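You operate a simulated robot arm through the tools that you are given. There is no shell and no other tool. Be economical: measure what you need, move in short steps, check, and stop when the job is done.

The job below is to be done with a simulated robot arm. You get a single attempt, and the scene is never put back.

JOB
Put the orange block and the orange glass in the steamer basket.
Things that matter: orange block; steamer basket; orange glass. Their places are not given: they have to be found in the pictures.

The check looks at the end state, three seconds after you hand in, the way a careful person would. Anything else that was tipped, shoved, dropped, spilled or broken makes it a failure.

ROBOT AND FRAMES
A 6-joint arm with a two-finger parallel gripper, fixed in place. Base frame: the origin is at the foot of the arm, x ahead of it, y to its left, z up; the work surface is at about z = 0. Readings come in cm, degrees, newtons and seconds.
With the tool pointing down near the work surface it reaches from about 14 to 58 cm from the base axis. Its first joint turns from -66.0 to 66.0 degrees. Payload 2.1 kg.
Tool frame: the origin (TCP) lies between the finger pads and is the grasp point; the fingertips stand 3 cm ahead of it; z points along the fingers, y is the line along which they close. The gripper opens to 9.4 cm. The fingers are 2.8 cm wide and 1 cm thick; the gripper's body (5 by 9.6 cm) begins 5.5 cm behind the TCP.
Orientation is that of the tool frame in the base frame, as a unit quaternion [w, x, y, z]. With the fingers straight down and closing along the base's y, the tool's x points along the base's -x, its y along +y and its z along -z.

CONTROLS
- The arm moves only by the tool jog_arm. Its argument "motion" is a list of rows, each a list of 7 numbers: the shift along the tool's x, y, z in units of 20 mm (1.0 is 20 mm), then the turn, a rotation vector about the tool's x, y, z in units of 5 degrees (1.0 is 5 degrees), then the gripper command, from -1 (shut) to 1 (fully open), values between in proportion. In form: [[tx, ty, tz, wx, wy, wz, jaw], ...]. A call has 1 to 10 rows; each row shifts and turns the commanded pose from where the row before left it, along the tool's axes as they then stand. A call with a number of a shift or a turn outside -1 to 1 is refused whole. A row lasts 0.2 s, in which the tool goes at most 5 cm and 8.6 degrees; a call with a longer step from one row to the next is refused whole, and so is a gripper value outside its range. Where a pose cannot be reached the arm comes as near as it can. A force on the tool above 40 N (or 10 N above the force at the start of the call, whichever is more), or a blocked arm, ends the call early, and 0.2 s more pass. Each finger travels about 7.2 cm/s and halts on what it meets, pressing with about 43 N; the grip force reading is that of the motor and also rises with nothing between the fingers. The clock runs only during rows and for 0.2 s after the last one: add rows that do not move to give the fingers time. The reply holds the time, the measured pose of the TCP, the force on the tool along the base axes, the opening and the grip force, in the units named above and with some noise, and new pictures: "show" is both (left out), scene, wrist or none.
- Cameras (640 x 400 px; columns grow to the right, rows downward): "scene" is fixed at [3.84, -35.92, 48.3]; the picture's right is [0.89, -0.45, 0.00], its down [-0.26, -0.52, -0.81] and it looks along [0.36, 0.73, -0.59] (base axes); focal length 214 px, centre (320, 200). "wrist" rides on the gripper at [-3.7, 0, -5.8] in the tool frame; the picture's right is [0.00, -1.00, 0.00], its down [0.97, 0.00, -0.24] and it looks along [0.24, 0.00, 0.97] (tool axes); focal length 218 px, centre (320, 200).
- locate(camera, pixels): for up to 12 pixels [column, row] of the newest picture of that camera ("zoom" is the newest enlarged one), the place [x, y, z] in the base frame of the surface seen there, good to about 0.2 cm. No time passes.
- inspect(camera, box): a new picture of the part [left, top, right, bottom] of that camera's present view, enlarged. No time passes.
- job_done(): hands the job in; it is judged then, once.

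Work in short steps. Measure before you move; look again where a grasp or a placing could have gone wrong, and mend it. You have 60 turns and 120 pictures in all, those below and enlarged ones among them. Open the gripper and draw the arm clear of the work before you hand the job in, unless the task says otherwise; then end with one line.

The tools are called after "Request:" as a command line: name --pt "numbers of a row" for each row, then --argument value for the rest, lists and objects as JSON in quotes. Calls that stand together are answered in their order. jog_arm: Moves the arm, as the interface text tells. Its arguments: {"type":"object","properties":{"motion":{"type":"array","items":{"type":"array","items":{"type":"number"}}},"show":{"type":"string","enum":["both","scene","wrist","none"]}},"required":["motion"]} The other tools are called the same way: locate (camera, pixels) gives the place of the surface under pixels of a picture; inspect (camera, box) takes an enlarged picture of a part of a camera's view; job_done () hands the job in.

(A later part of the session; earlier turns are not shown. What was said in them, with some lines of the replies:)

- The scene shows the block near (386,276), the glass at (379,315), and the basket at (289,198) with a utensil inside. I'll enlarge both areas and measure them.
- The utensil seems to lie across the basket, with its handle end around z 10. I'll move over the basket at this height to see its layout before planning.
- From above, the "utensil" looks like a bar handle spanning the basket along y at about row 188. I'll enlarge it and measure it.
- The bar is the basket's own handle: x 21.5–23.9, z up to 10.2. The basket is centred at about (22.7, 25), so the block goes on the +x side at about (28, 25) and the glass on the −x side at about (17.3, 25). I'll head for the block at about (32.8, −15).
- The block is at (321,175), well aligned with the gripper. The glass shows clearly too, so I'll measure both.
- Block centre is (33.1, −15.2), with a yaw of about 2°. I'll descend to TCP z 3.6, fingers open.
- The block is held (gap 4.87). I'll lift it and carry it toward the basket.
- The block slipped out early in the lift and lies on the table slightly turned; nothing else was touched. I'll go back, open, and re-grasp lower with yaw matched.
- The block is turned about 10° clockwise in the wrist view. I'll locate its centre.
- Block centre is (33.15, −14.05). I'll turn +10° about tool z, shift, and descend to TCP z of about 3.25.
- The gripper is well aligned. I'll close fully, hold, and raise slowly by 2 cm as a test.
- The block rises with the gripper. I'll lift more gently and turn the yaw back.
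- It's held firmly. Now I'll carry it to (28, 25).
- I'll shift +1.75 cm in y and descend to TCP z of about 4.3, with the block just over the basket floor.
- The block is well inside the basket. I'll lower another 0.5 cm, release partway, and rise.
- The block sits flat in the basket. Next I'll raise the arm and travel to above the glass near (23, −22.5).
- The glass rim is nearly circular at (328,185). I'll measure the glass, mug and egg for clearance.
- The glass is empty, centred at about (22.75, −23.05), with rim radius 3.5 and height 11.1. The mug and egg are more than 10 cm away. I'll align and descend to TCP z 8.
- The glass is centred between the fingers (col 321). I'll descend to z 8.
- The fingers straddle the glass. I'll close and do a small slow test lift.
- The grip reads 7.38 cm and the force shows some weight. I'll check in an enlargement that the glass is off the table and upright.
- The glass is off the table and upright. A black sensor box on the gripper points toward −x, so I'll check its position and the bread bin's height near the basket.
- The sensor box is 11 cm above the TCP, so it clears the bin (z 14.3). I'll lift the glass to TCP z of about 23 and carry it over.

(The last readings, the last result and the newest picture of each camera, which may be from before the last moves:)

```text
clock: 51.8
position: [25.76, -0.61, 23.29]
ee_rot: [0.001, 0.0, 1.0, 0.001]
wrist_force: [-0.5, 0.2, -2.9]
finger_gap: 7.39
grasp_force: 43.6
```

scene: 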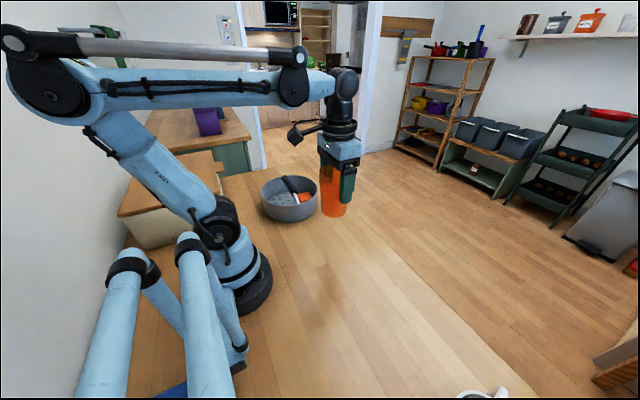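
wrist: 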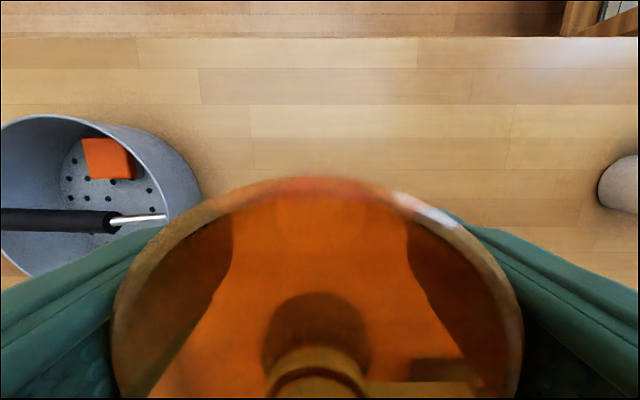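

The glass is secure. I'll carry it on to (17.35, 25), above the −x half of the basket.

Request:
jog_arm --pt "0 0.9 0 0 0 0 0.1" --pt "0.1 0.9 0 0 0 0 0.1" --pt "0.3 0.9 0 0 0 0 0.1" --pt "0.3 0.9 0 0 0 0 0.1" --pt "0.3 0.9 0 0 0 0 0.1" --pt "0.3 0.9 0 0 0 0 0.1" --pt "0.3 0.9 0 0 0 0 0.1" --pt "0.3 0.9 0 0 0 0 0.1" --pt "0.3 0.9 0 0 0 0 0.1" --pt "0.3 0.9 0 0 0 0 0.1" --show "none"

Request:
jog_arm --pt "0.4 0.9 0 0 0 0 0.1" --pt "0.4 0.9 0 0 0 0 0.1" --pt "0.4 0.9 0 0 0 0 0.1" --pt "0.3 0.7 0 0 0 0 0.1" --pt "0.2 0.4 0 0 0 0 0.1" --pt "0 0 0 0 0 0 0.1"

```text
clock: 54.0
position: [20.59, 17.45, 23.13]
ee_rot: [0.001, 0.0, 1.0, 0.0]
wrist_force: [-0.3, -0.5, -2.1]
finger_gap: 7.35
grasp_force: 43.2
```

```text
clock: 55.4
position: [17.25, 25.16, 23.25]
ee_rot: [0.001, 0.0, 1.0, 0.002]
wrist_force: [-0.1, 0.8, -2.1]
finger_gap: 7.33
grasp_force: 43.1
```

scene: 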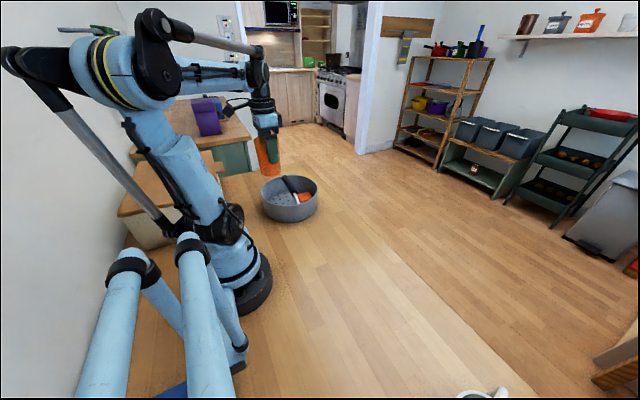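
wrist: 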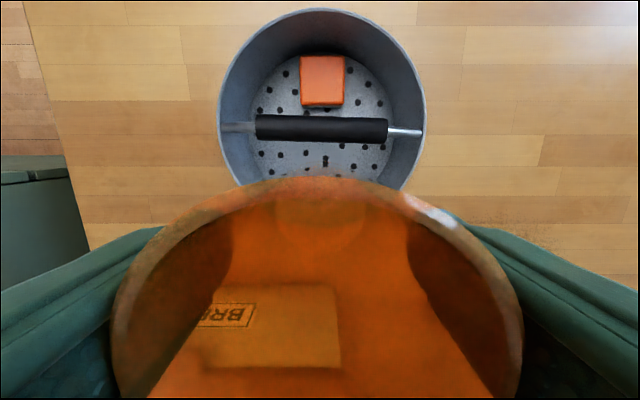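

I'm positioned above. Before descending, I'll verify the basket and handle coordinates and where the glass bottom is.

Request:
locate --camera "wrist" --pixels '[[320, 140], [320, 128], [320, 12], [235, 130], [424, 130], [320, 160]]'

Request:
inspect --camera "scene" --box '[210, 90, 330, 230]'

Request:
locate --camera "scene" --pixels '[[270, 174], [262, 173], [278, 170], [266, 160], [270, 176]]'

```text
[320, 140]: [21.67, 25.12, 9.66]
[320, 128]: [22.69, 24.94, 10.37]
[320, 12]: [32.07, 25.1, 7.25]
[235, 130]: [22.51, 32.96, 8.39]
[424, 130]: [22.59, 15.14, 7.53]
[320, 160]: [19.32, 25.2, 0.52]
```

```text
2.86 times, centred on (270, 160) of scene
```

zoom: 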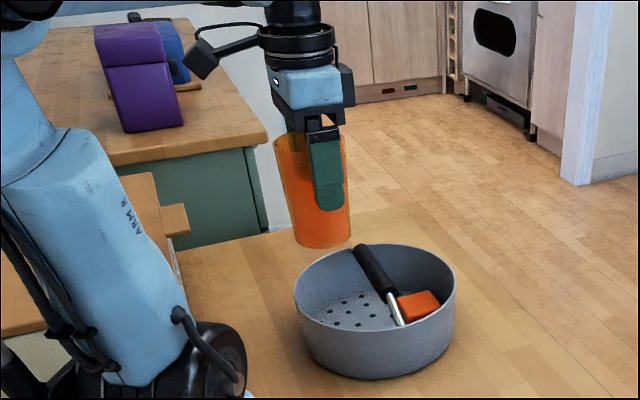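

```text
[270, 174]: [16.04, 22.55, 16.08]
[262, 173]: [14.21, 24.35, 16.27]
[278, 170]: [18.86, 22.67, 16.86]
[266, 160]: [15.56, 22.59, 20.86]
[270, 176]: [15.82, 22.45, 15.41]
```

Everything matches: handle edge x 21.6, glass bottom at z of about 15. I'll descend partway to TCP z of about 13 and check.

Request:
jog_arm --pt "0 -0.05 0.4 0 0 0 0.1" --pt "0 0 0.8 0 0 0 0.1" --pt "0 0 0.8 0 0 0 0.1" --pt "0 0 0.8 0 0 0 0.1" --pt "0 0 0.8 0 0 0 0.1" --pt "0 0 0.8 0 0 0 0.1" --pt "0 0 0.5 0 0 0 0.1" --pt "0 0 0.2 0 0 0 0.1"

Request:
inspect --camera "scene" --box '[230, 130, 330, 230]'

```text
clock: 57.2
position: [17.3, 24.94, 13.11]
ee_rot: [0.001, 0.0, 1.0, 0.001]
wrist_force: [-0.3, -0.2, -2.3]
finger_gap: 7.36
grasp_force: 42.8
```

scene: 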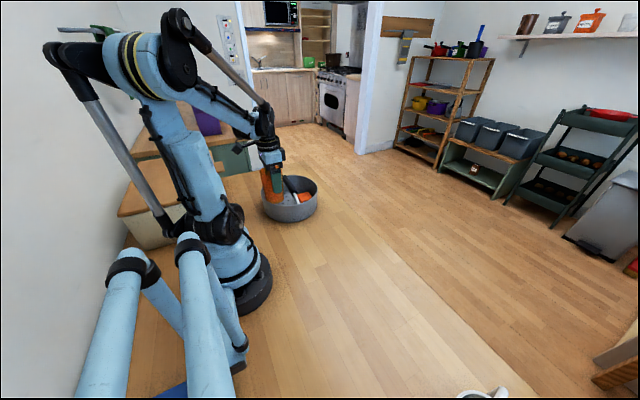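
wrist: 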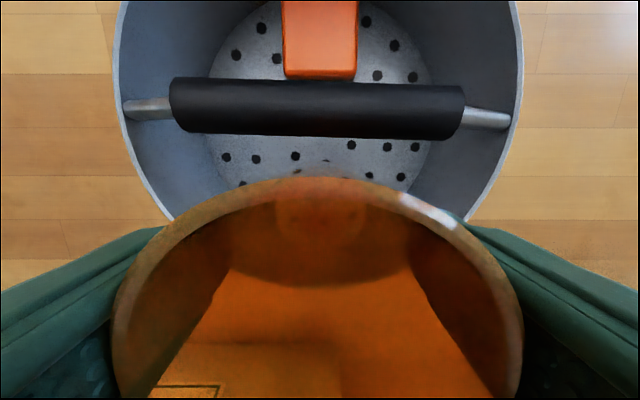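

```text
4.00 times, centred on (280, 180) of scene
```

zoom: 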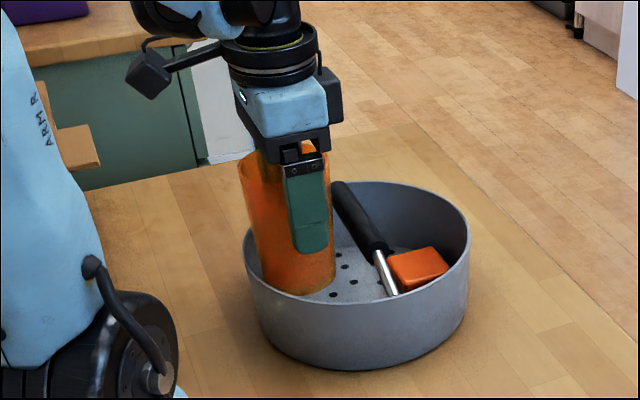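

The glass is inside the rim with clearance on the handle side. I'll continue slowly toward the floor.

Request:
jog_arm --pt "0 0 0.3 0 0 0 0.1" --pt "0 0 0.4 0 0 0 0.1" --pt "0 0 0.4 0 0 0 0.1" --pt "0 0 0.4 0 0 0 0.1" --pt "0 0 0.3 0 0 0 0.1" --pt "0 0 0.2 0 0 0 0.1" --pt "0 0 0 0 0 0 0.1"

Request:
inspect --camera "scene" --box '[230, 130, 330, 230]'

```text
clock: 58.8
position: [17.3, 25.05, 8.89]
ee_rot: [0.001, -0.001, 1.0, 0.001]
wrist_force: [-0.3, -0.7, -1.5]
finger_gap: 7.35
grasp_force: 43.1
```

scene: 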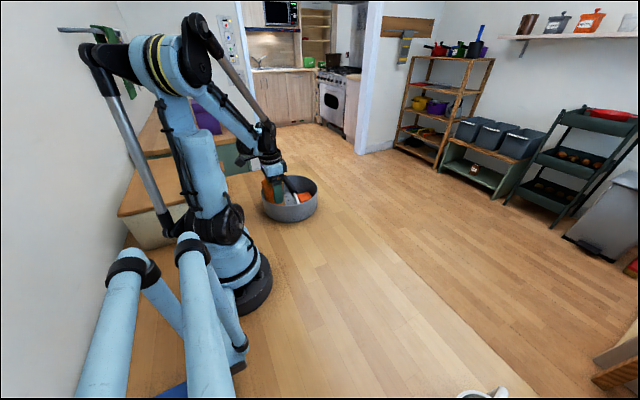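
wrist: 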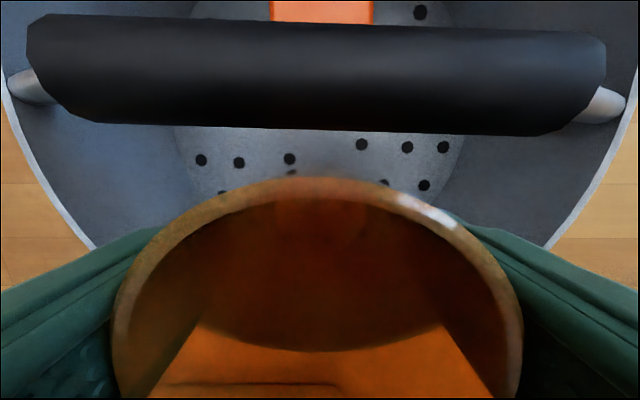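

```text
4.00 times, centred on (280, 180) of scene
```

zoom: 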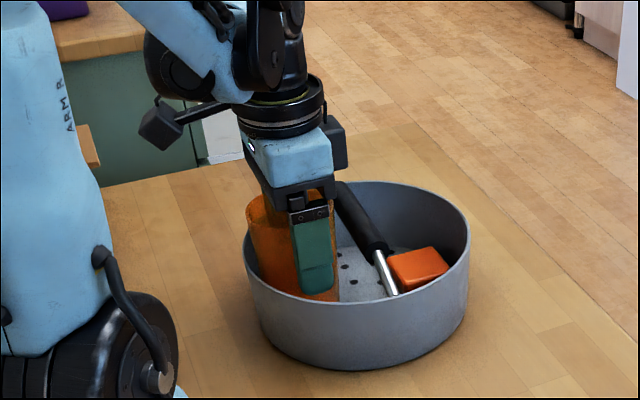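

The glass is about at the floor and clear of both the handle and the wall. I'll lower another 2 mm, release, and rise straight up.

Request:
jog_arm --pt "0 0 0.1 0 0 0 0.1" --pt "0 0 0 0 0 0 0.1" --pt "0 0 0 0 0 0 0.65" --pt "0 0 0 0 0 0 0.8" --pt "0 0 0 0 0 0 0.8" --pt "0 0 0 0 0 0 0.8"

```text
clock: 60.2
position: [17.24, 24.92, 8.81]
ee_rot: [0.001, -0.001, 1.0, 0.001]
wrist_force: [-0.1, 0.6, 0.0]
finger_gap: 8.48
grasp_force: 0.0
```

scene: 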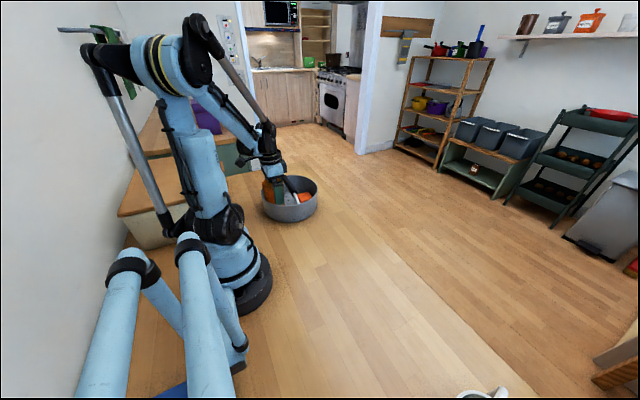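
wrist: 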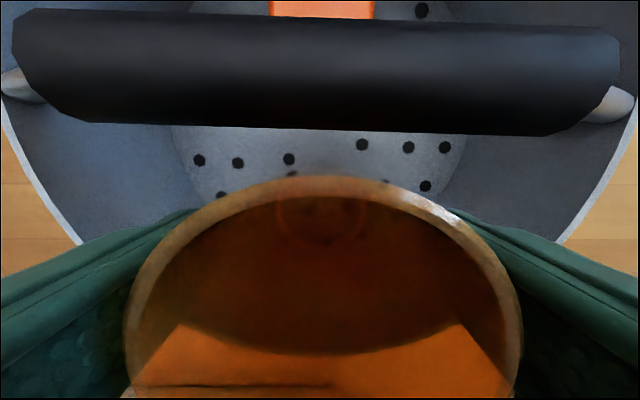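

The glass is released and standing, with the force back to zero. I'll rise slowly at first, then well clear.

Request:
jog_arm --pt "0 0 -0.3 0 0 0 0.8" --pt "0 0 -0.5 0 0 0 0.8" --pt "0 0 -0.7 0 0 0 0.8" --pt "0 0 -0.8 0 0 0 0.8" --pt "0 0 -1 0 0 0 0.8" --pt "0 0 -1 0 0 0 0.8" --pt "0 0 -1 0 0 0 0.8" --pt "0 0 -1 0 0 0 0.8" --pt "0 0 -1 0 0 0 0.8" --pt "0 0 -1 0 0 0 0.8"

Request:
jog_arm --pt "-0.8 -1 0 0 0 0 1" --pt "-0.8 -1 0 0 0 0 1" --pt "-0.8 -1 0 0 0 0 1" --pt "-0.8 -1 0 0 0 0 1" --pt "-0.8 -1 0 0 0 0 1" --pt "-0.8 -1 0 0 0 0 1" --pt "-0.8 -1 0 0 0 0 1" --pt "-0.8 -1 0 0 0 0 1"

Request:
inspect --camera "scene" --box '[230, 140, 350, 240]'

```text
clock: 62.4
position: [17.29, 25.08, 25.53]
ee_rot: [0.001, 0.0, 1.0, 0.001]
wrist_force: [0.4, -0.2, 0.3]
finger_gap: 8.46
grasp_force: 0.1
```

scene: 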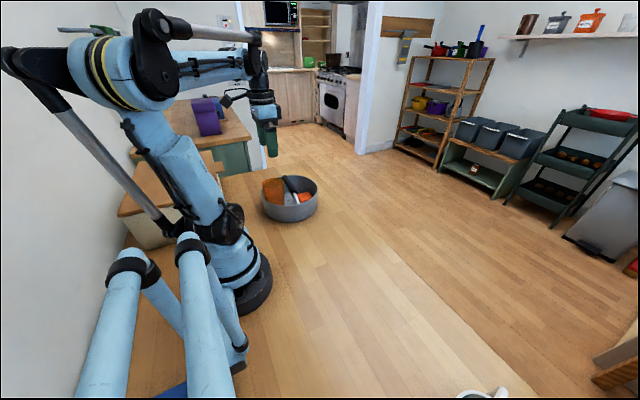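
wrist: 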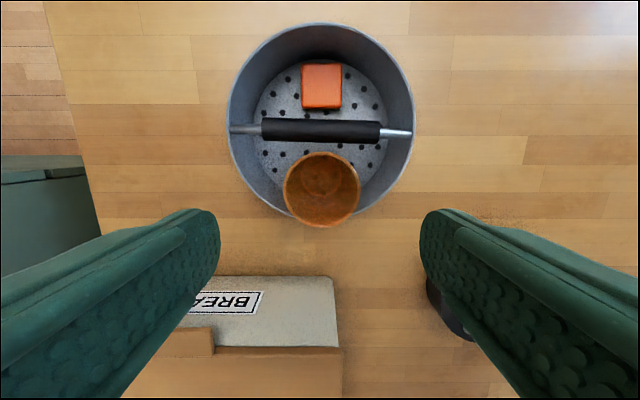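

```text
clock: 64.2
position: [30.26, 8.97, 25.45]
ee_rot: [0.001, -0.001, 1.0, 0.002]
wrist_force: [0.4, -0.1, 0.2]
finger_gap: 9.41
grasp_force: 0.0
```

scene: 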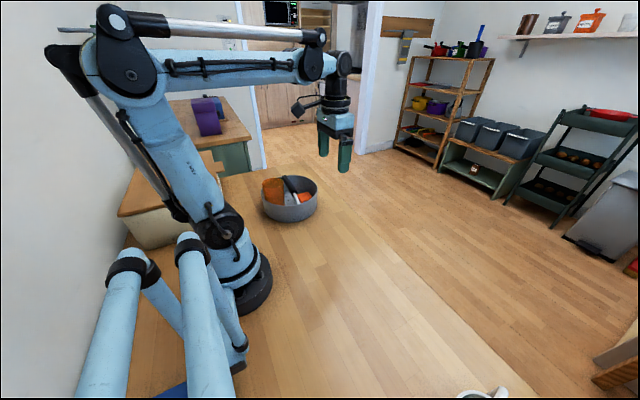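
wrist: 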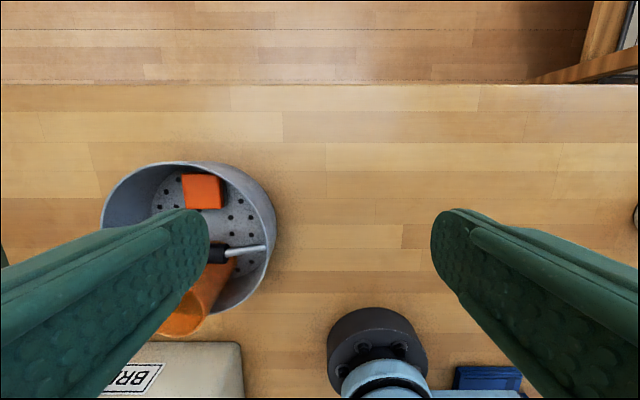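

```text
4.00 times, centred on (290, 190) of scene
```

zoom: 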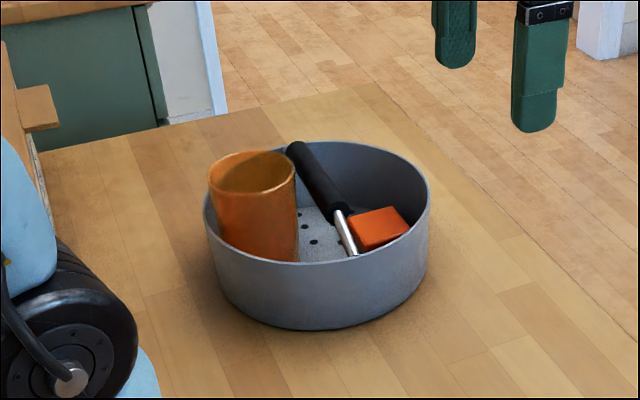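

The glass stands upright and the block lies flat, both inside the basket. The gripper is open and the arm is clear, so I'm handing in.

Request:
job_done

```text
The job is handed in.
```

The orange block and the orange glass are both in the steamer basket, one on each side of its handle; the block slipped from the first grasp onto the table, and I picked it up again without touching anything else.
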